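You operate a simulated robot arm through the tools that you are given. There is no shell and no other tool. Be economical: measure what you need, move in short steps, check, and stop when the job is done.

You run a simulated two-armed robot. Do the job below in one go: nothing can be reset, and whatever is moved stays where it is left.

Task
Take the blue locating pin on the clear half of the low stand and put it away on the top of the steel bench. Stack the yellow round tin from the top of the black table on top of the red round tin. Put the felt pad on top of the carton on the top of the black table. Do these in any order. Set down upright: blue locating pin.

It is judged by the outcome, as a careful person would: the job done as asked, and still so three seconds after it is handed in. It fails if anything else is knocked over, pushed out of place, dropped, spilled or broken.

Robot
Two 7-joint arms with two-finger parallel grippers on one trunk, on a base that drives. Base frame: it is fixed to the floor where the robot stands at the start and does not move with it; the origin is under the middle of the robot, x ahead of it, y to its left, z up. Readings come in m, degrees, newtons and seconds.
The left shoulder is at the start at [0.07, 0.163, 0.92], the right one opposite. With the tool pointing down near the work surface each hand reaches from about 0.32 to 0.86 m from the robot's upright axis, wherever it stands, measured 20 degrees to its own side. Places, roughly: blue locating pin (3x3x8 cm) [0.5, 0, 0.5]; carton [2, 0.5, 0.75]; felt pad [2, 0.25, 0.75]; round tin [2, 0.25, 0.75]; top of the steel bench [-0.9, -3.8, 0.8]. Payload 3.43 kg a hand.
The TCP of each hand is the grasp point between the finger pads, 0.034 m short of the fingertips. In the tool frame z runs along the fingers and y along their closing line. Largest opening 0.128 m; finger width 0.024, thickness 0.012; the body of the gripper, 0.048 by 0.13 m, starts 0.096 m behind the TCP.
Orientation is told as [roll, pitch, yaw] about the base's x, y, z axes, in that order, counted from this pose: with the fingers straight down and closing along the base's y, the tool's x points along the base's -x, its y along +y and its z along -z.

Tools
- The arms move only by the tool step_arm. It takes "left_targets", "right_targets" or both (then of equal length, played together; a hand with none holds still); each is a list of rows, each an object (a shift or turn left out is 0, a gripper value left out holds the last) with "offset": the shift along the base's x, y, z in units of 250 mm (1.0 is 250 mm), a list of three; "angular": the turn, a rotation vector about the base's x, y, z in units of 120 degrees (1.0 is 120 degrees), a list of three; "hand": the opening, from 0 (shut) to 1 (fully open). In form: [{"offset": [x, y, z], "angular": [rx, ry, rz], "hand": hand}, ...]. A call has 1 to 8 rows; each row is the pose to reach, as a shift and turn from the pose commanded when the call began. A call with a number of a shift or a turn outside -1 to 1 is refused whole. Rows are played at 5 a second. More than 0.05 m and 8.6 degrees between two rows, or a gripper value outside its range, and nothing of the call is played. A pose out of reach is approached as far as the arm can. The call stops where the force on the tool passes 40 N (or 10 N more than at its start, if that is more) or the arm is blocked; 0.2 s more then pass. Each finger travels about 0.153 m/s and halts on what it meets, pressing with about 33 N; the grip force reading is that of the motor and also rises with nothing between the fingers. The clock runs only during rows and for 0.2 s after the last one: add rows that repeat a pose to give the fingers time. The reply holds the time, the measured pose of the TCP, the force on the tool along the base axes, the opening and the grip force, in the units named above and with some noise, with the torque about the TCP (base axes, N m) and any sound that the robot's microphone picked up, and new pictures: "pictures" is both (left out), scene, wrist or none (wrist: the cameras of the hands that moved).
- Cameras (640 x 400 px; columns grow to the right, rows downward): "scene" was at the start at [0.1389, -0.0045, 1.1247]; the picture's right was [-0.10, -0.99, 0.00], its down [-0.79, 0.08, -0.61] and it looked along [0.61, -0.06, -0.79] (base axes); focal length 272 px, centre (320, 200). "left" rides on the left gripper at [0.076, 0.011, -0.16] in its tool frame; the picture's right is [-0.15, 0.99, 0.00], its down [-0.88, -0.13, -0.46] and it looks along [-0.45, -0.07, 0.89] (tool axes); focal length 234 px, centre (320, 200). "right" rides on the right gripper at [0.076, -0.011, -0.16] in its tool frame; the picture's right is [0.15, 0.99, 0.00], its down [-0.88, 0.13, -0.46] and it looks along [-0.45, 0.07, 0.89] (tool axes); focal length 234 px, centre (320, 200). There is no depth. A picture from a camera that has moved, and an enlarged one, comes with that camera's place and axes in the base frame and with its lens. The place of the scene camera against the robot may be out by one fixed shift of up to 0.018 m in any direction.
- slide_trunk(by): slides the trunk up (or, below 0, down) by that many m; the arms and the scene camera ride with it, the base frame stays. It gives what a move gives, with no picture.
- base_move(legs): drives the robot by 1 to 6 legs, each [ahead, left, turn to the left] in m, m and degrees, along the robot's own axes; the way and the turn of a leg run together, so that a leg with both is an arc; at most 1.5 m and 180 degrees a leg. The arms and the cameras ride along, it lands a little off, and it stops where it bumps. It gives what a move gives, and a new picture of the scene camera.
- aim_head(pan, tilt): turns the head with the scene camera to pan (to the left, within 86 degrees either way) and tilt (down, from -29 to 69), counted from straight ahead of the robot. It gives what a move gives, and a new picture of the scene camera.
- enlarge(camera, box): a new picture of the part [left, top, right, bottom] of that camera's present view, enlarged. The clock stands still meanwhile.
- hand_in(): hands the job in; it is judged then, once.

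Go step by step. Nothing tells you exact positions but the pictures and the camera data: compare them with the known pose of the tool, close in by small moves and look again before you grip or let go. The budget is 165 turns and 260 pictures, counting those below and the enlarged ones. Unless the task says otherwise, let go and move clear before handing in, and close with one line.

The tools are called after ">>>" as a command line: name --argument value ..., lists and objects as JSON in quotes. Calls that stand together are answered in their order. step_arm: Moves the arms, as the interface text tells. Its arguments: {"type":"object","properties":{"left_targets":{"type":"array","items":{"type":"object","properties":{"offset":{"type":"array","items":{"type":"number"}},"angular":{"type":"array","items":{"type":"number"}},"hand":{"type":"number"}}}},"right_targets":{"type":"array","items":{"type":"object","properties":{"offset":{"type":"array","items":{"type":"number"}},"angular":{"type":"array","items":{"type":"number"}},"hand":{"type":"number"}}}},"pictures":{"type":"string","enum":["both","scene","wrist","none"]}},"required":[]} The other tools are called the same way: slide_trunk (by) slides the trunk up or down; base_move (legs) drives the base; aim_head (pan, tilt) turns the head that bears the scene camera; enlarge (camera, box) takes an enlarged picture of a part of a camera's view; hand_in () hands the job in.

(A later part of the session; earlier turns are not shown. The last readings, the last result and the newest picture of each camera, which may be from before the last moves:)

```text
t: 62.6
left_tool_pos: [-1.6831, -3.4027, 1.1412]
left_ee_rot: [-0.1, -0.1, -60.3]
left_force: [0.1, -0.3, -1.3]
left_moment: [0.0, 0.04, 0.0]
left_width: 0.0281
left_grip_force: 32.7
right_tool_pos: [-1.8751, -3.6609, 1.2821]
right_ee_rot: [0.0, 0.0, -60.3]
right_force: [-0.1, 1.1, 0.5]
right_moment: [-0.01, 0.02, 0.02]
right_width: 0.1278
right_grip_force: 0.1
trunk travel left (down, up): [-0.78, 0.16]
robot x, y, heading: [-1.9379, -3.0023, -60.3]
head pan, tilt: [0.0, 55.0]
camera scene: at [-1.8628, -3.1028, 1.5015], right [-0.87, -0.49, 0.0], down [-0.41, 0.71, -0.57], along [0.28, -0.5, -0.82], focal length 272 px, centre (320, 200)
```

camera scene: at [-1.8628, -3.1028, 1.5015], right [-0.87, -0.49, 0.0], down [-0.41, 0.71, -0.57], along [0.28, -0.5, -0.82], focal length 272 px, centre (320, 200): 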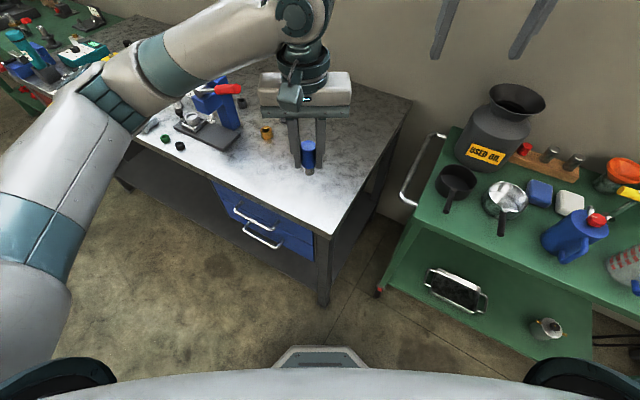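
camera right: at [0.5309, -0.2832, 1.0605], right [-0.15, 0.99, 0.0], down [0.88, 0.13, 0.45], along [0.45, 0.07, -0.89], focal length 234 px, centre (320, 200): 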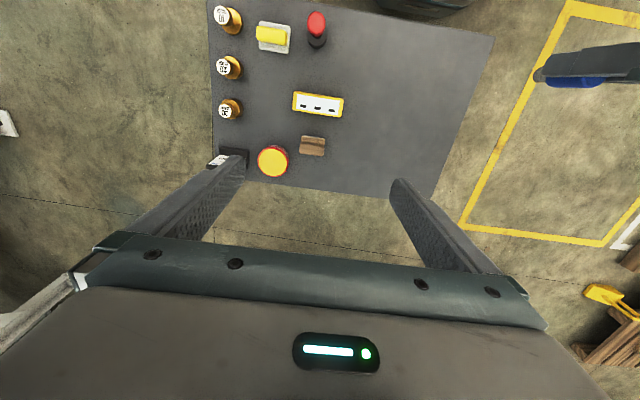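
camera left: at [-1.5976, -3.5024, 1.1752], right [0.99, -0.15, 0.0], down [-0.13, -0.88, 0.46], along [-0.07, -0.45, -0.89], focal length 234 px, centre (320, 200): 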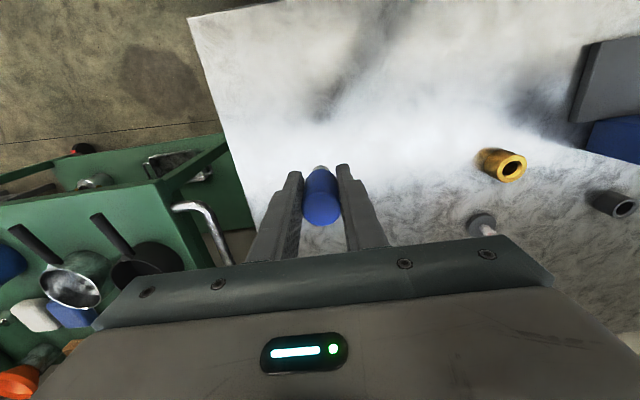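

Now extend the pin to [-1.60, -3.56] and lower partway.

>>> step_arm --left_targets '[{"offset": [0.08, -0.16, 0]}, {"offset": [0.16, -0.32, 0]}, {"offset": [0.25, -0.48, 0]}, {"offset": [0.33, -0.63, 0]}, {"offset": [0.33, -0.63, -0.18]}, {"offset": [0.33, -0.63, -0.36]}, {"offset": [0.33, -0.63, -0.5]}, {"offset": [0.33, -0.63, -0.6]}]'

>>> enlarge --camera "scene" --box '[130, 40, 410, 240]'

```text
t: 64.5
left_tool_pos: [-1.6016, -3.5619, 0.9908]
left_ee_rot: [0.1, 0.0, -60.3]
left_force: [-0.6, -0.1, -1.3]
left_moment: [-0.01, -0.01, 0.01]
left_width: 0.028
left_grip_force: 33.2
right_tool_pos: [-1.8757, -3.6612, 1.2811]
right_ee_rot: [0.0, 0.1, -60.4]
right_force: [0.0, -0.5, 0.1]
right_moment: [-0.01, 0.0, 0.01]
right_width: 0.1281
right_grip_force: 0.1
trunk travel left (down, up): [-0.78, 0.16]
robot x, y, heading: [-1.9406, -2.9985, -60.4]
head pan, tilt: [0.0, 55.0]
camera scene: at [-1.8641, -3.104, 1.5015], right [-0.87, -0.49, 0.0], down [-0.41, 0.71, -0.57], along [0.28, -0.5, -0.82], focal length 272 px, centre (320, 200)
camera left: at [-1.6299, -3.4903, 1.1489], right [0.93, 0.36, 0.0], down [0.32, -0.83, 0.46], along [0.17, -0.42, -0.89], focal length 234 px, centre (320, 200)
```

scene: 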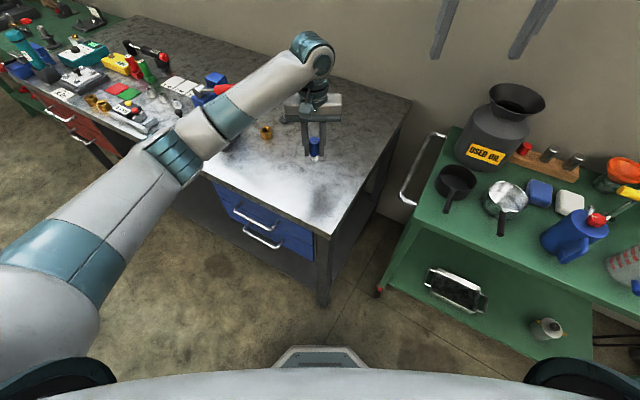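
left: 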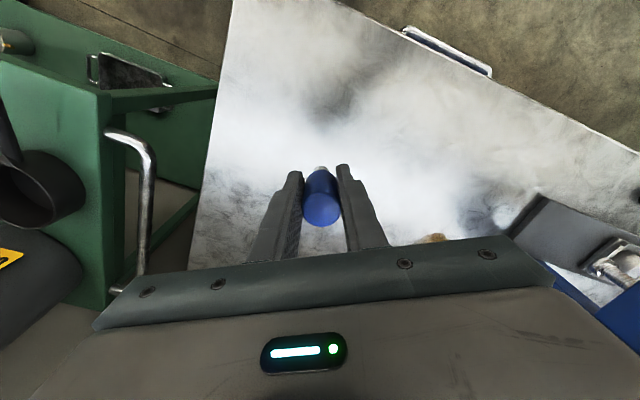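

```text
2.00 times, centred on (270, 140) of scene
camera zoom: at [-1.8641, -3.104, 1.5015], right [-0.87, -0.49, 0.0], down [-0.41, 0.71, -0.57], along [0.28, -0.5, -0.82], focal length 544 px, centre (420, 320)
```

zoom: 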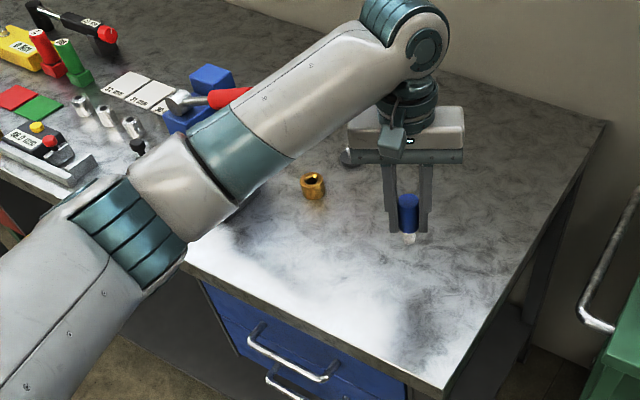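

Forearm is clear of the vise now. Lowering further.

>>> step_arm --left_targets '[{"offset": [0, 0, -0.12]}, {"offset": [0, 0, -0.24]}, {"offset": [0, 0, -0.36]}, {"offset": [0, 0, -0.44]}, {"offset": [0, 0, -0.44]}]'

>>> enlarge --camera "scene" --box '[230, 80, 390, 200]'

```text
t: 65.7
left_tool_pos: [-1.6054, -3.5594, 0.8841]
left_ee_rot: [-0.1, -0.2, -60.3]
left_force: [-4.7, 8.6, 31.8]
left_moment: [0.62, 0.03, -0.04]
left_width: 0.028
left_grip_force: 32.9
right_tool_pos: [-1.8783, -3.6572, 1.2824]
right_ee_rot: [0.0, -0.2, -60.2]
right_force: [-0.4, -0.4, -0.8]
right_moment: [-0.02, 0.02, -0.01]
right_width: 0.1281
right_grip_force: 0.0
trunk travel left (down, up): [-0.78, 0.16]
robot x, y, heading: [-1.9381, -2.9984, -60.4]
head pan, tilt: [0.0, 55.0]
camera scene: at [-1.8673, -3.0991, 1.5022], right [-0.87, -0.49, 0.0], down [-0.4, 0.71, -0.58], along [0.29, -0.5, -0.82], focal length 272 px, centre (320, 200)
camera left: at [-1.6331, -3.4869, 1.0425], right [0.93, 0.36, 0.0], down [0.32, -0.83, 0.46], along [0.17, -0.43, -0.89], focal length 234 px, centre (320, 200)
```

scene: 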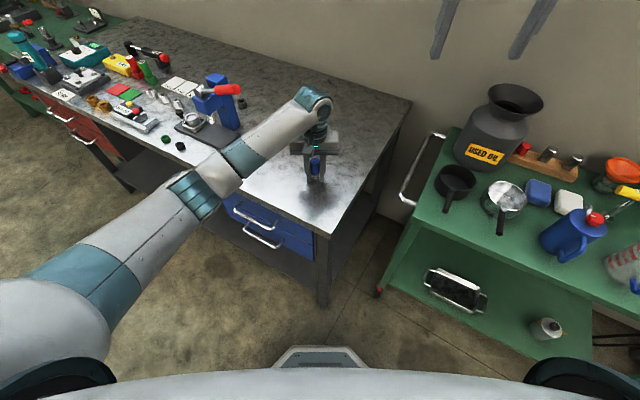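
left: 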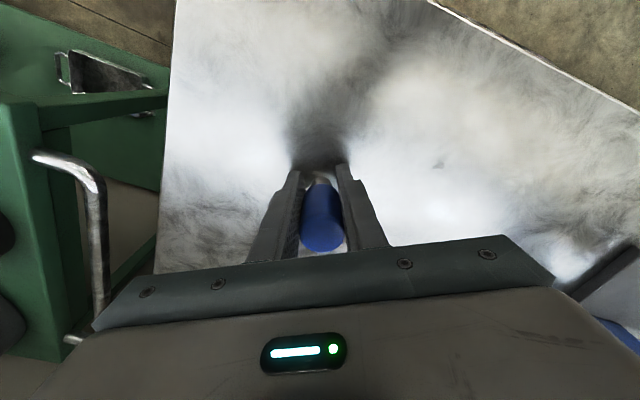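

```text
3.33 times, centred on (310, 140) of scene
camera zoom: at [-1.8673, -3.0991, 1.5022], right [-0.87, -0.49, 0.0], down [-0.4, 0.71, -0.58], along [0.29, -0.5, -0.82], focal length 906 px, centre (353, 400)
```

zoom: 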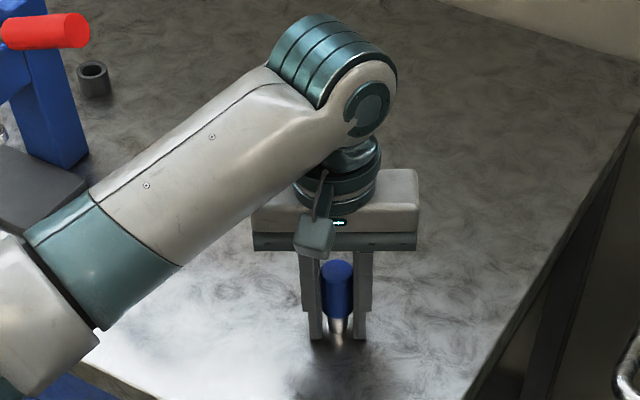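

Contact with the bench. I'll ease off to remove the pressing force before releasing.

>>> step_arm --left_targets '[{"offset": [0, 0, 0.01]}, {"offset": [0, 0, 0.012]}, {"offset": [0, 0, 0.012]}]' --pictures "none"

```text
t: 66.5
left_tool_pos: [-1.6031, -3.56, 0.8836]
left_ee_rot: [0.1, 0.0, -60.2]
left_force: [-4.5, 3.1, 10.4]
left_moment: [-0.06, 0.13, -0.09]
left_width: 0.0279
left_grip_force: 32.9
right_tool_pos: [-1.878, -3.6612, 1.2816]
right_ee_rot: [0.0, -0.1, -60.3]
right_force: [-0.3, -0.3, 0.6]
right_moment: [0.0, -0.02, -0.02]
right_width: 0.1277
right_grip_force: 0.0
trunk travel left (down, up): [-0.78, 0.16]
robot x, y, heading: [-1.9394, -3.0006, -60.1]
head pan, tilt: [0.0, 55.0]
```

Nearly relieved; up 1 mm and opening gently.

>>> step_arm --left_targets '[{"offset": [0, 0, 0.005]}, {"offset": [0, 0, 0.005], "hand": 0.26}, {"offset": [0, 0, 0.005], "hand": 0.35}, {"offset": [0, 0, 0.005], "hand": 0.5}, {"offset": [0, 0, 0.005], "hand": 0.5}]' --pictures "wrist"

>>> enlarge --camera "scene" --box '[270, 120, 370, 200]'

```text
t: 67.7
left_tool_pos: [-1.6029, -3.562, 0.8856]
left_ee_rot: [0.0, 0.1, -60.3]
left_force: [0.0, 0.1, 0.2]
left_moment: [0.02, 0.0, 0.01]
left_width: 0.0639
left_grip_force: 0.0
right_tool_pos: [-1.8758, -3.661, 1.2812]
right_ee_rot: [0.0, 0.0, -60.2]
right_force: [0.2, 0.2, -0.1]
right_moment: [0.01, 0.01, 0.0]
right_width: 0.1281
right_grip_force: 0.1
trunk travel left (down, up): [-0.78, 0.16]
robot x, y, heading: [-1.938, -2.9997, -60.5]
head pan, tilt: [0.0, 55.0]
camera left: at [-1.6304, -3.4901, 1.0441], right [0.93, 0.36, 0.0], down [0.32, -0.83, 0.46], along [0.17, -0.42, -0.89], focal length 234 px, centre (320, 200)
```

left: 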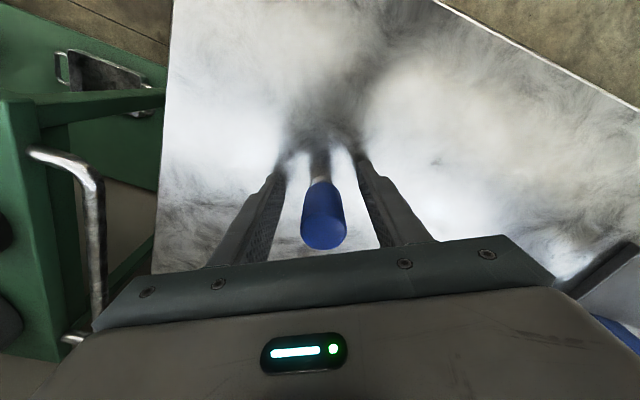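

```text
5.00 times, centred on (320, 160) of scene
camera zoom: at [-1.8646, -3.1039, 1.5014], right [-0.87, -0.49, 0.0], down [-0.41, 0.71, -0.57], along [0.28, -0.5, -0.82], focal length 1359 px, centre (320, 400)
```

zoom: 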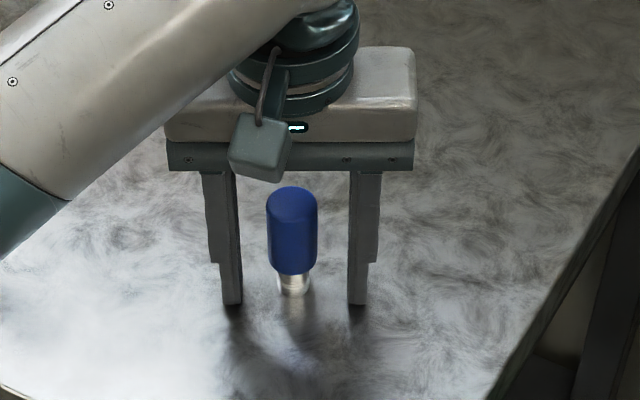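

Pin stands upright. Raising the hand straight up and checking.

>>> step_arm --left_targets '[{"offset": [0, 0, 0.1], "hand": 0.6}, {"offset": [0, 0, 0.28]}, {"offset": [0, 0, 0.46]}, {"offset": [0, 0, 0.64]}, {"offset": [0, 0, 0.82]}, {"offset": [0, 0, 1.0]}]' --pictures "scene"

```text
t: 69.0
left_tool_pos: [-1.6034, -3.5619, 1.136]
left_ee_rot: [0.1, 0.0, -60.3]
left_force: [-0.1, -0.2, -0.1]
left_moment: [0.0, -0.01, -0.03]
left_width: 0.077
left_grip_force: 0.1
right_tool_pos: [-1.8756, -3.6614, 1.2815]
right_ee_rot: [0.0, -0.1, -60.3]
right_force: [-0.5, 0.4, 0.5]
right_moment: [-0.03, 0.02, 0.01]
right_width: 0.1279
right_grip_force: 0.2
trunk travel left (down, up): [-0.78, 0.16]
robot x, y, heading: [-1.9353, -2.998, -60.1]
head pan, tilt: [0.0, 55.0]
camera scene: at [-1.865, -3.103, 1.5014], right [-0.87, -0.49, 0.0], down [-0.4, 0.71, -0.57], along [0.28, -0.5, -0.82], focal length 272 px, centre (320, 200)
```

scene: 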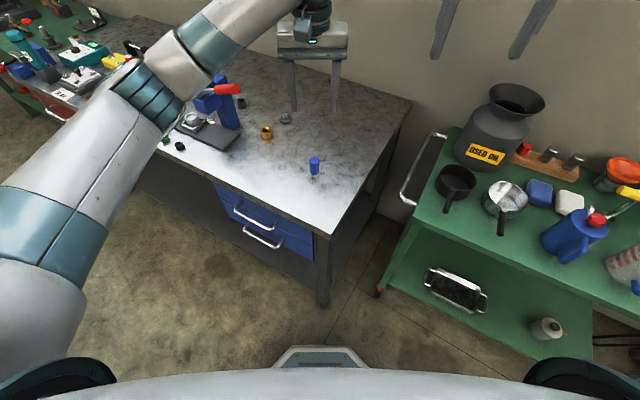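

Pin is standing upright on the bench. Retracting and heading back out, trunk raised for clearance.

>>> step_arm --left_targets '[{"offset": [-0.08, 0.16, 0], "hand": 0.6}, {"offset": [-0.16, 0.32, 0]}, {"offset": [-0.25, 0.48, 0]}, {"offset": [-0.33, 0.64, 0]}]' --pictures "none"

>>> slide_trunk --by 0.12

>>> base_move --legs '[[-0.05, 0, 0], [0, 0, 60]]'

```text
t: 70.0
left_tool_pos: [-1.6853, -3.3999, 1.1363]
left_ee_rot: [0.0, 0.0, -60.2]
left_force: [-0.8, 0.4, -0.2]
left_moment: [0.0, 0.01, -0.01]
left_width: 0.0773
left_grip_force: 0.1
right_tool_pos: [-1.8768, -3.6608, 1.2814]
right_ee_rot: [-0.1, -0.1, -60.2]
right_force: [-0.9, -0.2, -0.8]
right_moment: [-0.01, 0.02, -0.01]
right_width: 0.128
right_grip_force: 0.1
trunk travel left (down, up): [-0.78, 0.16]
robot x, y, heading: [-1.9364, -3.0012, -60.1]
head pan, tilt: [0.0, 55.0]
```

```text
t: 71.5
left_tool_pos: [-1.684, -3.4026, 1.2559]
left_ee_rot: [0.0, 0.0, -60.3]
left_force: [-0.3, -0.8, -0.1]
left_moment: [-0.02, -0.01, 0.01]
left_width: 0.0769
left_grip_force: 0.0
right_tool_pos: [-1.8756, -3.6634, 1.4006]
right_ee_rot: [0.0, 0.0, -60.2]
right_force: [0.0, 0.6, -0.1]
right_moment: [-0.04, 0.0, 0.01]
right_width: 0.128
right_grip_force: 0.0
trunk travel left (down, up): [-0.9, 0.04]
robot x, y, heading: [-1.9384, -3.0008, -60.5]
head pan, tilt: [0.0, 55.0]
```

```text
t: 75.1
left_tool_pos: [-1.4875, -2.937, 1.255]
left_ee_rot: [0.0, 0.1, -0.3]
left_force: [0.3, -0.3, 0.0]
left_moment: [0.01, -0.05, 0.03]
left_width: 0.0768
left_grip_force: 0.0
right_tool_pos: [-1.36, -3.2341, 1.4008]
right_ee_rot: [0.0, 0.0, -0.4]
right_force: [0.2, 0.0, 1.0]
right_moment: [0.02, -0.01, 0.01]
right_width: 0.1278
right_grip_force: 0.1
trunk travel left (down, up): [-0.9, 0.04]
robot x, y, heading: [-1.9627, -2.9582, -0.1]
head pan, tilt: [0.0, 55.0]
camera scene: at [-1.8271, -2.9555, 1.6214], right [-0.01, -1.0, 0.0], down [-0.82, 0.01, -0.57], along [0.57, 0.0, -0.82], focal length 272 px, centre (320, 200)
```

scene: 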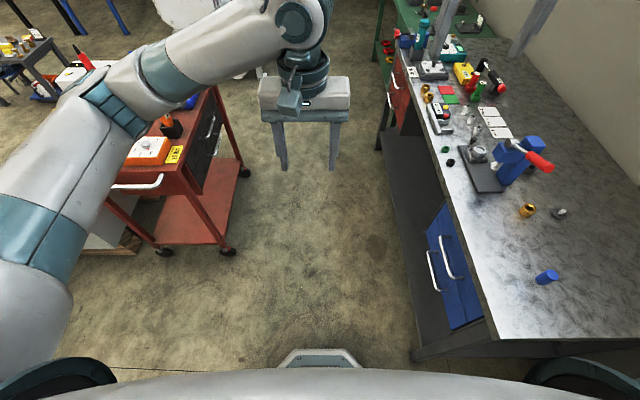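

Pin upright from here too. Corridor is clear; driving ahead to x≈0.08 and turning to face +y.

>>> enlarge --camera "scene" --box '[500, 240, 600, 302]'

>>> base_move --legs '[[1.0, 0.05, 0], [1.04, 0, 0], [0, 0, 90]]'

>>> aim_head --pan 0 --tilt 35

```text
6.40 times, centred on (550, 271) of scene
camera zoom: at [-1.8271, -2.9555, 1.6214], right [-0.01, -1.0, 0.0], down [-0.82, 0.01, -0.57], along [0.57, 0.0, -0.82], focal length 1740 px, centre (-1152, -254)
```

zoom: 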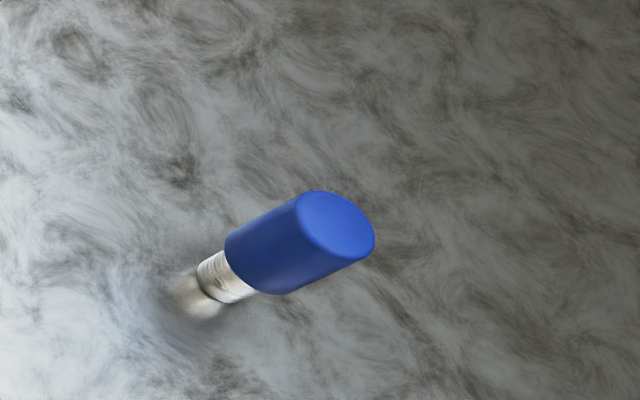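

```text
t: 89.2
left_tool_pos: [0.059, -2.4578, 1.2569]
left_ee_rot: [0.0, 0.0, 90.3]
left_force: [0.3, -0.5, -0.1]
left_moment: [-0.01, -0.02, -0.01]
left_width: 0.0769
left_grip_force: 0.1
right_tool_pos: [0.3529, -2.3267, 1.4005]
right_ee_rot: [0.1, 0.0, 90.2]
right_force: [0.0, 0.1, -0.9]
right_moment: [0.0, -0.03, 0.03]
right_width: 0.1279
right_grip_force: 0.1
trunk travel left (down, up): [-0.9, 0.04]
robot x, y, heading: [0.0849, -2.9324, 90.2]
head pan, tilt: [0.0, 55.0]
camera scene: at [0.0965, -2.8077, 1.6215], right [1.0, 0.0, 0.0], down [0.0, -0.82, -0.57], along [0.0, 0.57, -0.82], focal length 272 px, centre (320, 200)
```

scene: 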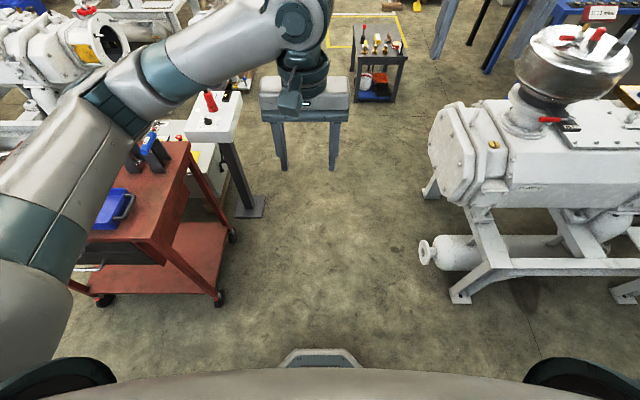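

```text
t: 90.0
left_tool_pos: [0.0585, -2.4583, 1.255]
left_ee_rot: [0.0, 0.1, 90.2]
left_force: [0.2, 0.9, 0.5]
left_moment: [0.01, 0.01, 0.0]
left_width: 0.0767
left_grip_force: 0.0
right_tool_pos: [0.3512, -2.3271, 1.4016]
right_ee_rot: [-0.2, 0.0, 90.2]
right_force: [1.5, -0.4, 0.2]
right_moment: [0.02, 0.01, 0.02]
right_width: 0.128
right_grip_force: 0.1
trunk travel left (down, up): [-0.9, 0.04]
robot x, y, heading: [0.0842, -2.9308, 90.4]
head pan, tilt: [0.0, 35.0]
camera scene: at [0.0958, -2.7916, 1.6496], right [1.0, 0.0, 0.0], down [0.0, -0.57, -0.82], along [0.0, 0.82, -0.57], focal length 272 px, centre (320, 200)
```

scene: 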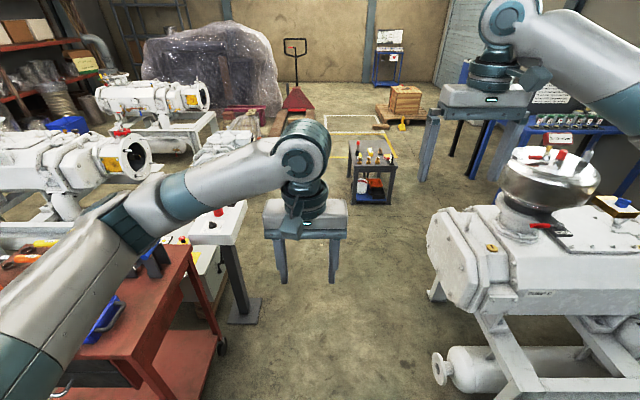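

Corridor is clear. Driving to y≈-0.85, then around the left of the low stand.

>>> base_move --legs '[[1.2, 0, 0], [0.85, 0, 0], [0.4, 0.4, 0]]'

>>> aim_head --pan 0 --tilt 50

```text
t: 103.0
left_tool_pos: [-0.3184, -0.0128, 1.2553]
left_ee_rot: [0.1, 0.0, 89.5]
left_force: [0.0, 0.4, -0.2]
left_moment: [0.03, 0.04, 0.0]
left_width: 0.077
left_grip_force: 0.1
right_tool_pos: [-0.0232, 0.1154, 1.4016]
right_ee_rot: [0.0, 0.0, 89.6]
right_force: [0.9, -0.4, -0.1]
right_moment: [0.03, 0.02, -0.01]
right_width: 0.1278
right_grip_force: 0.1
trunk travel left (down, up): [-0.9, 0.04]
robot x, y, heading: [-0.2983, -0.4889, 89.7]
head pan, tilt: [0.0, 35.0]
camera scene: at [-0.2837, -0.3473, 1.6498], right [1.0, -0.01, 0.0], down [-0.01, -0.57, -0.82], along [0.01, 0.82, -0.57], focal length 272 px, centre (320, 200)
```

scene: 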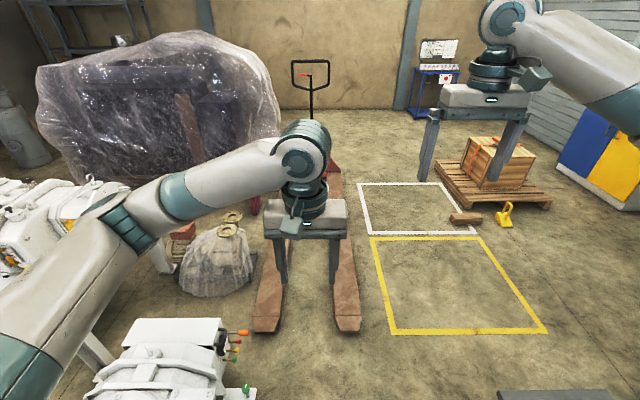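

```text
t: 103.8
left_tool_pos: [-0.3201, -0.0116, 1.2559]
left_ee_rot: [0.0, 0.1, 89.6]
left_force: [0.3, -0.6, 0.1]
left_moment: [0.01, -0.02, 0.03]
left_width: 0.0768
left_grip_force: 0.2
right_tool_pos: [-0.0247, 0.1164, 1.4012]
right_ee_rot: [-0.1, 0.1, 89.7]
right_force: [-0.7, -0.5, 0.3]
right_moment: [-0.02, -0.02, -0.02]
right_width: 0.1282
right_grip_force: 0.0
trunk travel left (down, up): [-0.9, 0.04]
robot x, y, heading: [-0.2987, -0.4897, 89.4]
head pan, tilt: [0.0, 50.0]
camera scene: at [-0.2853, -0.3567, 1.628], right [1.0, -0.01, 0.0], down [-0.01, -0.77, -0.64], along [0.01, 0.64, -0.77], focal length 272 px, centre (320, 200)
```

scene: 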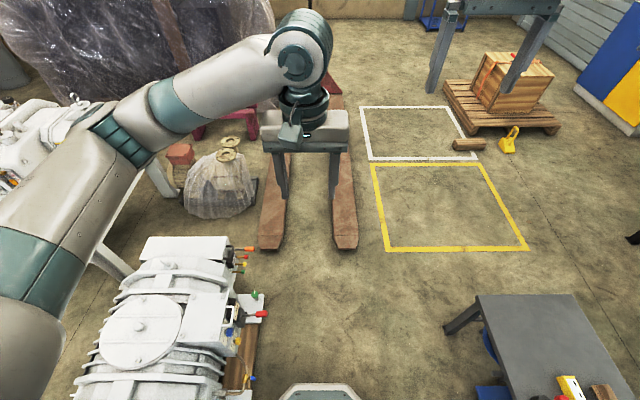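

The pallet jack blocks the left route, so I'll go by the right side: between the stand and the pump.

>>> base_move --legs '[[-0.42, -0.4, 0], [-0.1, 0, 0], [0, 0, -90]]'

```text
t: 111.6
left_tool_pos: [0.5725, -0.9865, 1.2553]
left_ee_rot: [0.0, 0.1, 0.2]
left_force: [0.1, 0.5, 0.2]
left_moment: [0.02, 0.0, 0.03]
left_width: 0.0767
left_grip_force: 0.0
right_tool_pos: [0.7048, -1.2813, 1.4011]
right_ee_rot: [-0.1, 0.0, 0.3]
right_force: [-0.1, 0.3, -0.2]
right_moment: [-0.02, -0.01, 0.02]
right_width: 0.128
right_grip_force: 0.1
trunk travel left (down, up): [-0.9, 0.04]
robot x, y, heading: [0.0911, -1.012, 0.2]
head pan, tilt: [0.0, 50.0]
camera scene: at [0.2392, -1.008, 1.6279], right [0.0, -1.0, 0.0], down [-0.77, 0.0, -0.64], along [0.64, 0.0, -0.77], focal length 272 px, centre (320, 200)
```

scene: 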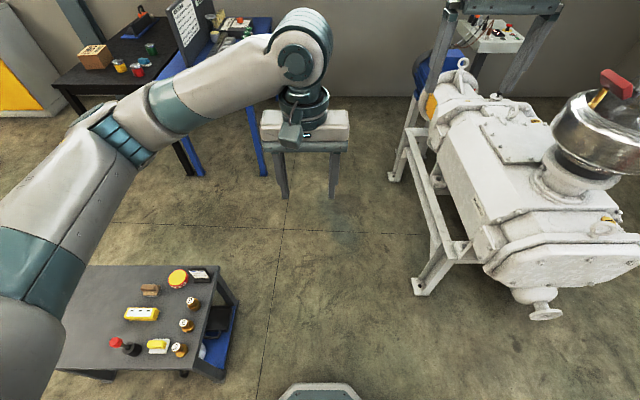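

Lane is clear. Driving ahead.

>>> base_move --legs '[[1.12, 0.03, 0]]'

>>> aim_head --pan 50 --tilt 35

```text
t: 117.3
left_tool_pos: [1.6921, -0.9719, 1.2559]
left_ee_rot: [0.0, 0.0, -0.7]
left_force: [0.7, -0.1, 0.4]
left_moment: [0.01, 0.03, 0.02]
left_width: 0.0768
left_grip_force: 0.1
right_tool_pos: [1.8191, -1.2662, 1.4017]
right_ee_rot: [-0.1, 0.0, -0.7]
right_force: [-0.2, 0.7, -0.2]
right_moment: [0.0, -0.01, 0.01]
right_width: 0.1282
right_grip_force: 0.1
trunk travel left (down, up): [-0.9, 0.04]
robot x, y, heading: [1.2162, -0.9867, -0.7]
head pan, tilt: [0.0, 50.0]
camera scene: at [1.3574, -0.9859, 1.628], right [-0.01, -1.0, 0.0], down [-0.77, 0.01, -0.64], along [0.64, -0.01, -0.77], focal length 272 px, centre (320, 200)
```

scene: 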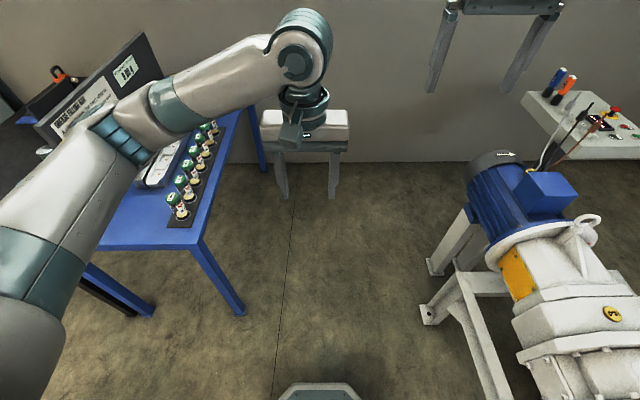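

```text
t: 118.5
left_tool_pos: [1.6937, -0.9711, 1.2558]
left_ee_rot: [0.1, 0.0, -0.6]
left_force: [0.2, 0.4, -0.1]
left_moment: [0.0, -0.05, -0.03]
left_width: 0.0769
left_grip_force: 0.1
right_tool_pos: [1.8178, -1.2671, 1.402]
right_ee_rot: [0.0, 0.0, -0.7]
right_force: [0.3, 0.1, 1.0]
right_moment: [0.01, -0.01, -0.04]
right_width: 0.1282
right_grip_force: 0.1
trunk travel left (down, up): [-0.9, 0.04]
robot x, y, heading: [1.2194, -0.9878, -0.7]
head pan, tilt: [50.0, 35.0]
camera scene: at [1.3385, -0.9183, 1.6497], right [0.76, -0.65, 0.0], down [-0.37, -0.43, -0.82], along [0.53, 0.62, -0.57], focal length 272 px, centre (320, 200)
```

scene: 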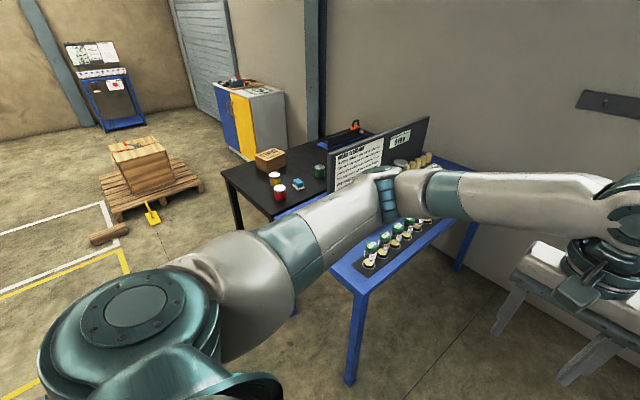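

Strafing left to come in front of the black table.

>>> base_move --legs '[[0, 0.6, 0.7], [0, 0.65, 0]]'

>>> aim_head --pan 0 --tilt 45

```text
t: 125.1
left_tool_pos: [1.6962, 0.2872, 1.2555]
left_ee_rot: [0.1, -0.1, 0.1]
left_force: [-0.9, -0.5, 0.3]
left_moment: [0.04, 0.01, -0.01]
left_width: 0.0766
left_grip_force: 0.0
right_tool_pos: [1.8253, -0.0071, 1.4006]
right_ee_rot: [-0.1, 0.0, 0.1]
right_force: [0.5, -0.3, -0.6]
right_moment: [-0.01, 0.01, 0.0]
right_width: 0.1277
right_grip_force: 0.1
trunk travel left (down, up): [-0.9, 0.04]
robot x, y, heading: [1.2169, 0.2633, 0.2]
head pan, tilt: [50.0, 35.0]
camera scene: at [1.3407, 0.3342, 1.6497], right [0.77, -0.64, 0.0], down [-0.37, -0.44, -0.82], along [0.53, 0.63, -0.57], focal length 272 px, centre (320, 200)
```

scene: 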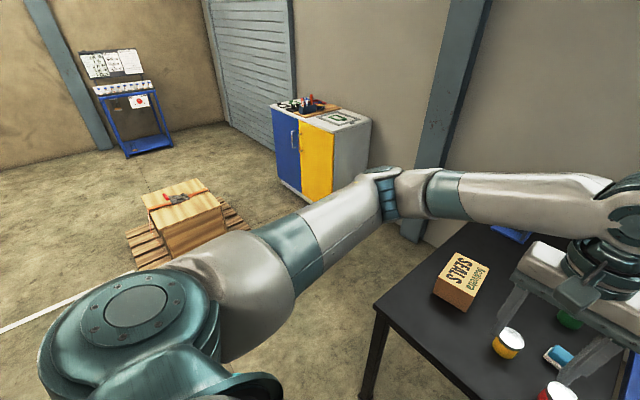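

```text
t: 126.3
left_tool_pos: [1.6954, 0.288, 1.2548]
left_ee_rot: [0.0, 0.0, 0.2]
left_force: [-0.6, -0.1, 0.4]
left_moment: [0.01, 0.0, 0.01]
left_width: 0.0768
left_grip_force: 0.2
right_tool_pos: [1.8257, -0.0053, 1.4019]
right_ee_rot: [0.0, 0.0, 0.0]
right_force: [0.1, 0.0, -0.2]
right_moment: [0.01, 0.01, -0.02]
right_width: 0.1282
right_grip_force: 0.1
trunk travel left (down, up): [-0.9, 0.04]
robot x, y, heading: [1.2191, 0.2655, 0.2]
head pan, tilt: [0.0, 45.0]
camera scene: at [1.3655, 0.2679, 1.6349], right [0.0, -1.0, 0.0], down [-0.71, 0.0, -0.71], along [0.71, 0.0, -0.71], focal length 272 px, centre (320, 200)
```

scene: 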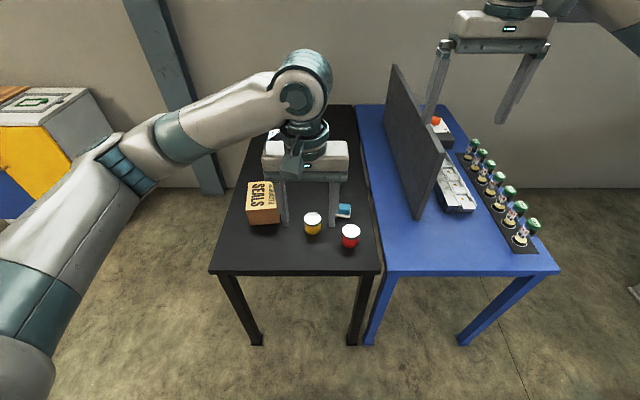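

The black table is in view. Enlarging to identify items.

>>> enlarge --camera "scene" --box '[200, 150, 400, 275]'

>>> enlarge --camera "left" --box '[0, 0, 640, 400]'

>>> enlarge --camera "right" --box '[0, 0, 640, 400]'

```text
3.20 times, centred on (300, 212) of scene
camera zoom: at [1.3655, 0.2679, 1.6349], right [0.0, -1.0, 0.0], down [-0.71, 0.0, -0.71], along [0.71, 0.0, -0.71], focal length 870 px, centre (384, 160)
```

zoom: 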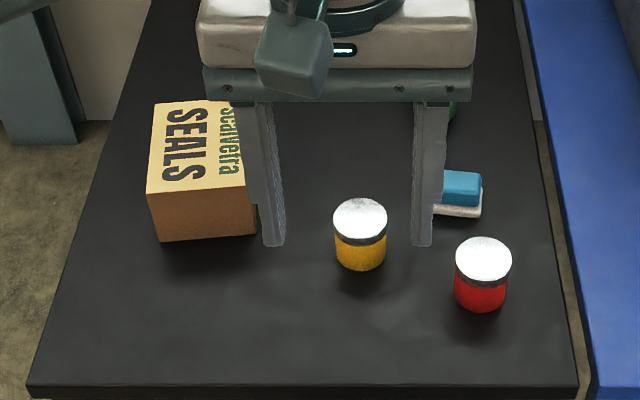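

```text
1.00 times, centred on (320, 200) of left (not enlarged: the box is as wide or as high as the picture)
camera zoom: at [1.6191, 0.2991, 1.4143], right [0.14, 0.99, 0.0], down [0.88, -0.13, 0.46], along [0.45, -0.07, -0.89], focal length 234 px, centre (320, 200)
```

zoom: 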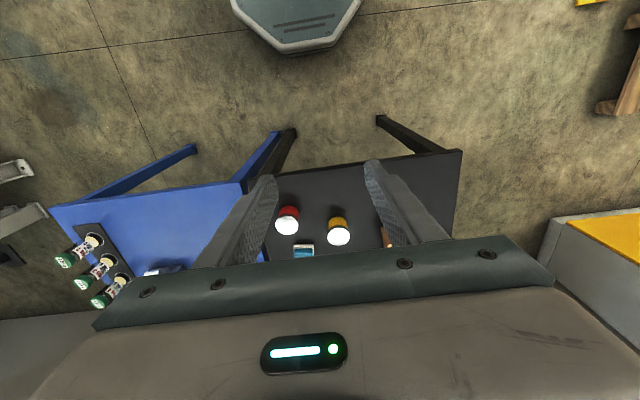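

```text
1.00 times, centred on (320, 200) of right (not enlarged: the box is as wide or as high as the picture)
camera zoom: at [1.7499, -0.0173, 1.5608], right [-0.15, 0.99, 0.0], down [0.88, 0.13, 0.46], along [0.45, 0.07, -0.89], focal length 234 px, centre (320, 200)
```

zoom: 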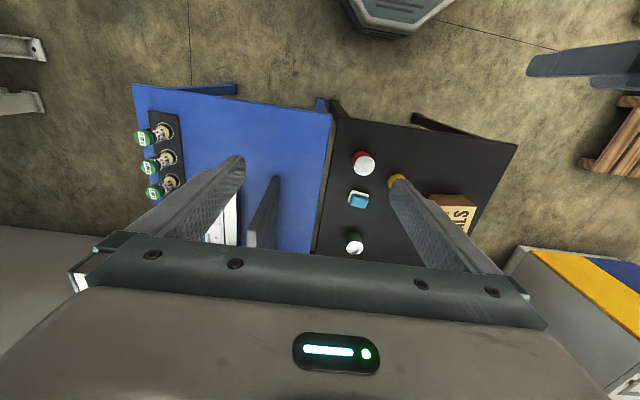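

Positions (est.): yellow tin [2.08, 0.30], red tin [2.01, 0.15], felt pad (blue-backed) [2.15, 0.17], carton x 2.10–2.26, y 0.43–0.575, top z≈0.85. I'll tuck the right hand back, drive closer and lower the trunk.

>>> step_arm --right_targets '[{"offset": [-0.18, 0, 0.02]}, {"offset": [-0.36, 0, 0.04]}, {"offset": [-0.54, 0, 0.06]}, {"offset": [-0.72, -0.04, 0.08]}, {"offset": [-0.8, -0.1, 0.2]}]' --left_targets '[{"offset": [0, 0.0, 0.0]}, {"offset": [0, 0.1, 0.0]}, {"offset": [0, 0.2, 0.0]}, {"offset": [0, 0.3, 0.0]}, {"offset": [0, 0.4, 0.0]}]' --pictures "none"

>>> base_move --legs '[[0.28, 0, 0]]'

>>> slide_trunk --by -0.22

>>> aim_head --pan 0 --tilt 52

```text
t: 127.5
left_tool_pos: [1.6907, 0.3889, 1.2558]
left_ee_rot: [-0.1, -0.1, 0.1]
left_force: [-0.4, 1.0, 0.9]
left_moment: [-0.03, -0.04, 0.01]
left_width: 0.077
left_grip_force: 0.0
right_tool_pos: [1.6213, -0.0299, 1.4523]
right_ee_rot: [-0.1, 0.0, 0.1]
right_force: [0.4, -0.6, 0.1]
right_moment: [-0.01, -0.02, 0.0]
right_width: 0.1281
right_grip_force: 0.0
trunk travel left (down, up): [-0.9, 0.04]
robot x, y, heading: [1.2189, 0.2609, -0.2]
head pan, tilt: [0.0, 45.0]
```

```text
t: 129.5
left_tool_pos: [1.971, 0.3866, 1.255]
left_ee_rot: [0.0, -0.1, -0.1]
left_force: [-0.7, -0.3, 0.7]
left_moment: [0.0, -0.03, 0.0]
left_width: 0.0766
left_grip_force: 0.1
right_tool_pos: [1.9005, -0.0317, 1.4517]
right_ee_rot: [0.0, -0.1, 0.0]
right_force: [-0.8, -0.9, 0.8]
right_moment: [-0.01, -0.05, 0.0]
right_width: 0.128
right_grip_force: 0.1
trunk travel left (down, up): [-0.9, 0.04]
robot x, y, heading: [1.4989, 0.2691, -0.1]
head pan, tilt: [0.0, 45.0]
camera scene: at [1.6416, 0.2679, 1.6352], right [0.0, -1.0, 0.0], down [-0.71, 0.0, -0.71], along [0.71, 0.0, -0.71], focal length 272 px, centre (320, 200)
```

scene: 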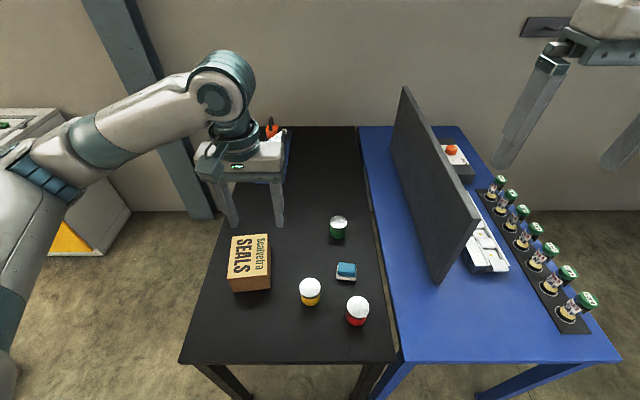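

```text
t: 131.8
left_tool_pos: [1.9735, 0.3854, 1.0351]
left_ee_rot: [0.0, 0.0, 0.0]
left_force: [-0.7, 0.5, -0.4]
left_moment: [-0.01, 0.02, 0.03]
left_width: 0.0769
left_grip_force: 0.1
right_tool_pos: [1.9029, -0.0321, 1.2312]
right_ee_rot: [0.0, -0.1, -0.1]
right_force: [-0.1, 0.5, 0.5]
right_moment: [-0.01, -0.04, -0.03]
right_width: 0.1279
right_grip_force: 0.1
trunk travel left (down, up): [-0.68, 0.26]
robot x, y, heading: [1.4987, 0.2653, 0.1]
head pan, tilt: [0.0, 45.0]
```

```text
t: 132.5
left_tool_pos: [1.9728, 0.386, 1.035]
left_ee_rot: [0.0, 0.0, 0.0]
left_force: [-0.2, -0.1, -0.3]
left_moment: [0.0, 0.0, 0.02]
left_width: 0.0771
left_grip_force: 0.1
right_tool_pos: [1.9032, -0.0311, 1.2316]
right_ee_rot: [0.0, 0.0, 0.0]
right_force: [-0.3, 0.6, -0.3]
right_moment: [-0.03, -0.03, 0.0]
right_width: 0.1278
right_grip_force: 0.1
trunk travel left (down, up): [-0.68, 0.26]
robot x, y, heading: [1.5032, 0.2654, -0.2]
head pan, tilt: [0.0, 52.0]
camera scene: at [1.6381, 0.2678, 1.4053], right [0.0, -1.0, 0.0], down [-0.79, 0.0, -0.62], along [0.62, 0.0, -0.79], focal length 272 px, centre (320, 200)
```

scene: 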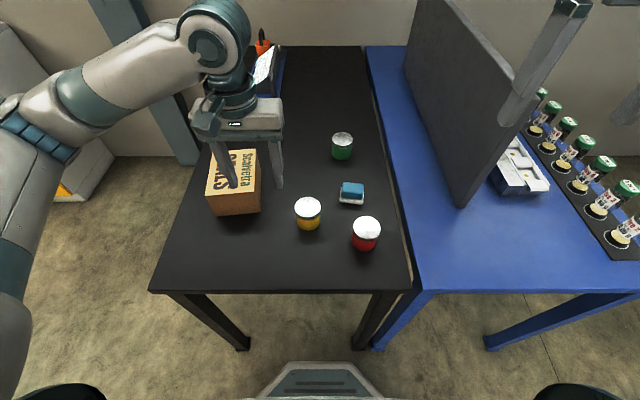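

Moving the left hand above the yellow tin at about [2.074, 0.30].

>>> step_arm --left_targets '[{"offset": [0.13, -0.11, 0], "hand": 0.85}, {"offset": [0.27, -0.23, 0]}, {"offset": [0.4, -0.344, 0]}, {"offset": [0.4, -0.344, -0.18]}, {"offset": [0.4, -0.344, -0.34]}, {"offset": [0.4, -0.344, -0.34]}]'

>>> enlarge --camera "scene" --box '[200, 130, 410, 262]'

```text
t: 133.9
left_tool_pos: [2.0736, 0.2991, 0.95]
left_ee_rot: [-0.1, 0.0, -0.1]
left_force: [0.4, 0.4, 0.7]
left_moment: [-0.01, -0.01, 0.02]
left_width: 0.1089
left_grip_force: 0.0
right_tool_pos: [1.9039, -0.0314, 1.2312]
right_ee_rot: [-0.1, -0.2, -0.1]
right_force: [0.1, -1.1, -0.6]
right_moment: [0.0, 0.03, 0.02]
right_width: 0.128
right_grip_force: 0.0
trunk travel left (down, up): [-0.68, 0.26]
robot x, y, heading: [1.4987, 0.2645, -0.2]
head pan, tilt: [0.0, 52.0]
camera scene: at [1.6378, 0.2673, 1.4053], right [0.0, -1.0, 0.0], down [-0.79, 0.0, -0.62], along [0.62, 0.0, -0.79], focal length 272 px, centre (320, 200)
camera left: at [1.9967, 0.3103, 1.1085], right [0.15, 0.99, 0.0], down [0.88, -0.13, 0.46], along [0.45, -0.07, -0.89], focal length 234 px, centre (320, 200)
```

scene: 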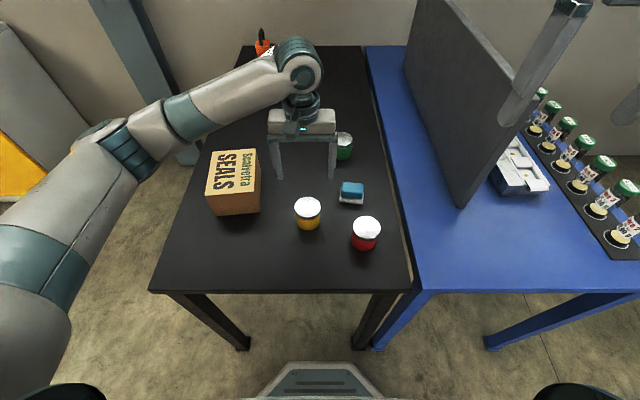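
left: 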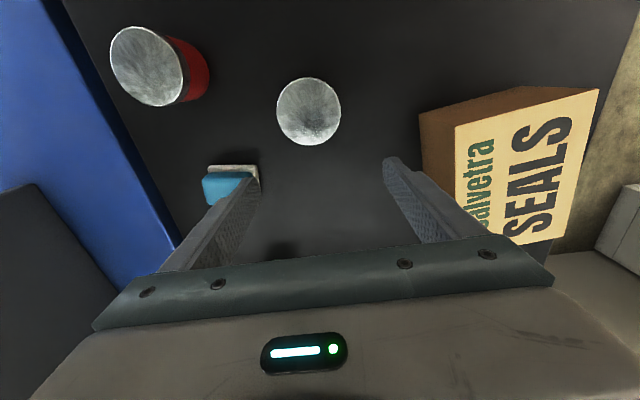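

```text
3.03 times, centred on (305, 196) of scene
camera zoom: at [1.6378, 0.2673, 1.4053], right [0.0, -1.0, 0.0], down [-0.79, 0.0, -0.62], along [0.62, 0.0, -0.79], focal length 824 px, centre (366, 212)
```

zoom: 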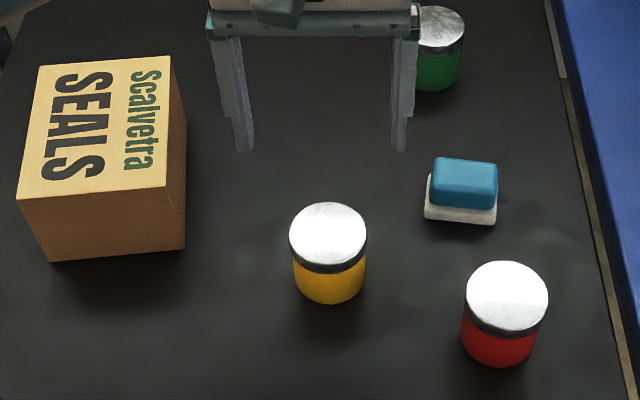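

Wrist view suggests the tin is nearer (x≈2.02). I'll shift and compare for a second sight line.

>>> step_arm --left_targets '[{"offset": [-0.1, -0.01, 0]}, {"offset": [-0.2, -0.02, 0]}, {"offset": [-0.2, -0.02, 0]}]' --pictures "wrist"

```text
t: 134.7
left_tool_pos: [2.0229, 0.2945, 0.9486]
left_ee_rot: [-0.1, -0.1, -0.2]
left_force: [0.2, 0.0, -0.2]
left_moment: [-0.03, -0.01, -0.01]
left_width: 0.109
left_grip_force: 0.0
right_tool_pos: [1.9037, -0.0305, 1.2307]
right_ee_rot: [-0.1, -0.1, 0.0]
right_force: [-0.1, -0.3, -0.6]
right_moment: [-0.03, -0.03, -0.01]
right_width: 0.1278
right_grip_force: 0.1
trunk travel left (down, up): [-0.68, 0.26]
robot x, y, heading: [1.5011, 0.2678, -0.1]
head pan, tilt: [0.0, 52.0]
camera left: at [1.9469, 0.3063, 1.1083], right [0.15, 0.99, 0.0], down [0.88, -0.13, 0.46], along [0.45, -0.07, -0.89], focal length 234 px, centre (320, 200)
```

left: 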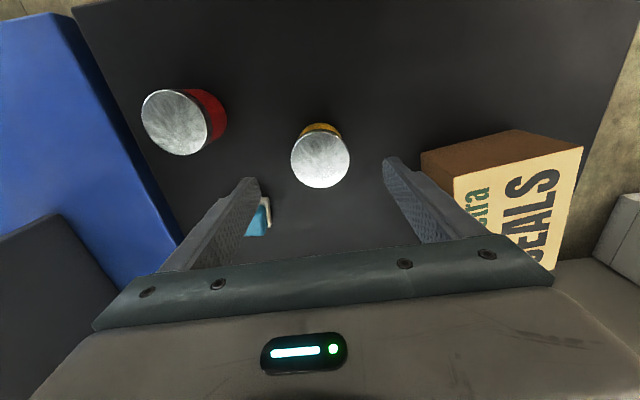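

Two sight lines give the yellow tin at [2.021, 0.2945], lid z≈0.87, diameter ≈0.062. Descending around it.

>>> step_arm --left_targets '[{"offset": [-0.008, 0, -0.12]}, {"offset": [-0.008, 0, -0.24]}, {"offset": [-0.008, 0, -0.32]}, {"offset": [-0.008, 0, -0.36]}, {"offset": [-0.008, 0, -0.36]}]'

>>> enlarge --camera "scene" --box '[220, 140, 420, 265]'

```text
t: 135.9
left_tool_pos: [2.0214, 0.2948, 0.8596]
left_ee_rot: [-0.1, 0.0, -0.1]
left_force: [-0.7, 0.1, 0.4]
left_moment: [0.02, 0.02, -0.01]
left_width: 0.109
left_grip_force: 0.0
right_tool_pos: [1.9041, -0.031, 1.2311]
right_ee_rot: [0.0, 0.0, 0.0]
right_force: [-0.5, 0.0, -0.3]
right_moment: [-0.01, 0.02, -0.04]
right_width: 0.1281
right_grip_force: 0.1
trunk travel left (down, up): [-0.68, 0.26]
robot x, y, heading: [1.497, 0.2645, -0.2]
head pan, tilt: [0.0, 52.0]
camera scene: at [1.638, 0.2677, 1.4053], right [0.0, -1.0, 0.0], down [-0.79, 0.0, -0.62], along [0.62, 0.0, -0.79], focal length 272 px, centre (320, 200)
camera left: at [1.9451, 0.3066, 1.0183], right [0.15, 0.99, 0.0], down [0.88, -0.13, 0.46], along [0.45, -0.07, -0.89], focal length 234 px, centre (320, 200)
```

scene: 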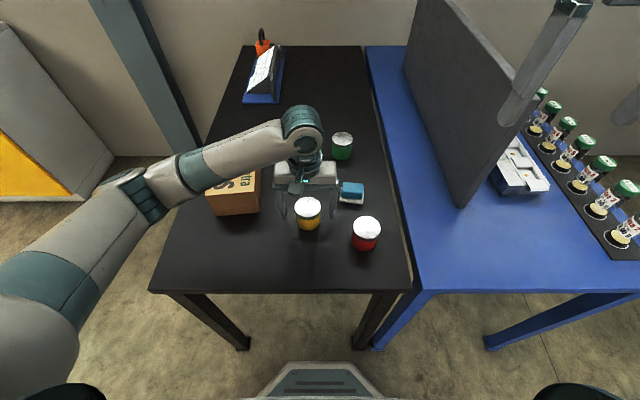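
left: 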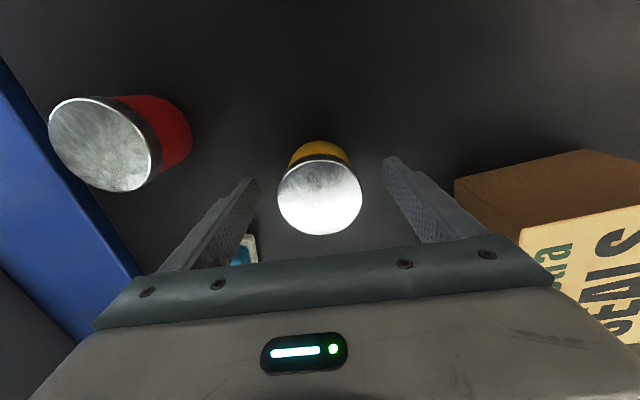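

```text
3.20 times, centred on (320, 202) of scene
camera zoom: at [1.638, 0.2677, 1.4053], right [0.0, -1.0, 0.0], down [-0.79, 0.0, -0.62], along [0.62, 0.0, -0.79], focal length 870 px, centre (320, 192)
```

zoom: 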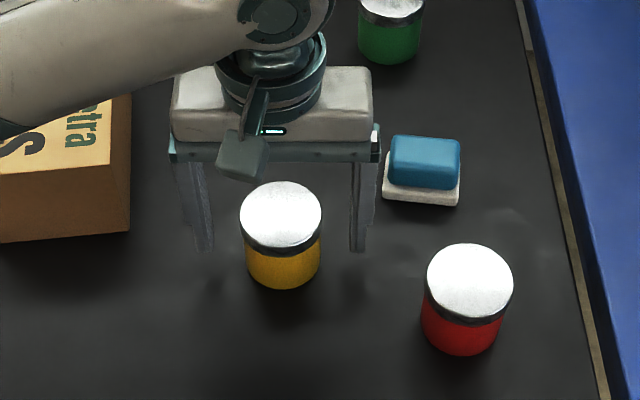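

Aligned; closing on the yellow tin.

>>> step_arm --left_targets '[{"offset": [0, 0, -0.015], "hand": 0.7}, {"offset": [0, 0, -0.015], "hand": 0.55}, {"offset": [0, 0, -0.015], "hand": 0.4}, {"offset": [0, 0, -0.015], "hand": 0.4}, {"offset": [0, 0, -0.015], "hand": 0.4}]' --pictures "wrist"

```text
t: 137.1
left_tool_pos: [2.0213, 0.2945, 0.8564]
left_ee_rot: [0.1, 0.0, -0.1]
left_force: [1.5, -0.8, 0.4]
left_moment: [0.05, -0.09, -0.05]
left_width: 0.0635
left_grip_force: 33.1
right_tool_pos: [1.9045, -0.0305, 1.2317]
right_ee_rot: [0.1, 0.0, -0.1]
right_force: [0.2, -0.7, 0.5]
right_moment: [-0.01, 0.02, -0.01]
right_width: 0.1282
right_grip_force: 0.0
trunk travel left (down, up): [-0.68, 0.26]
robot x, y, heading: [1.4958, 0.2643, -0.2]
head pan, tilt: [0.0, 52.0]
camera left: at [1.945, 0.3064, 1.0146], right [0.15, 0.99, 0.0], down [0.88, -0.13, 0.46], along [0.45, -0.07, -0.89], focal length 234 px, centre (320, 200)
```

left: 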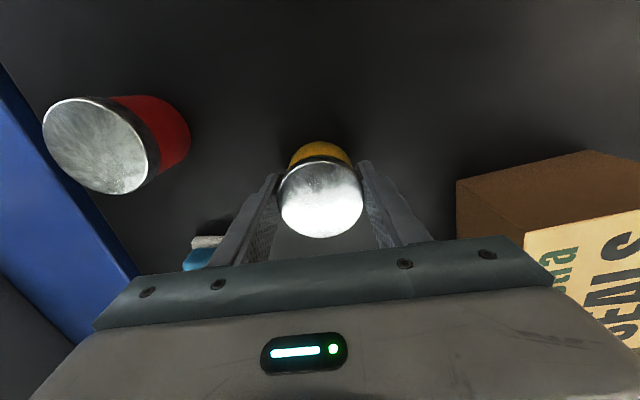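

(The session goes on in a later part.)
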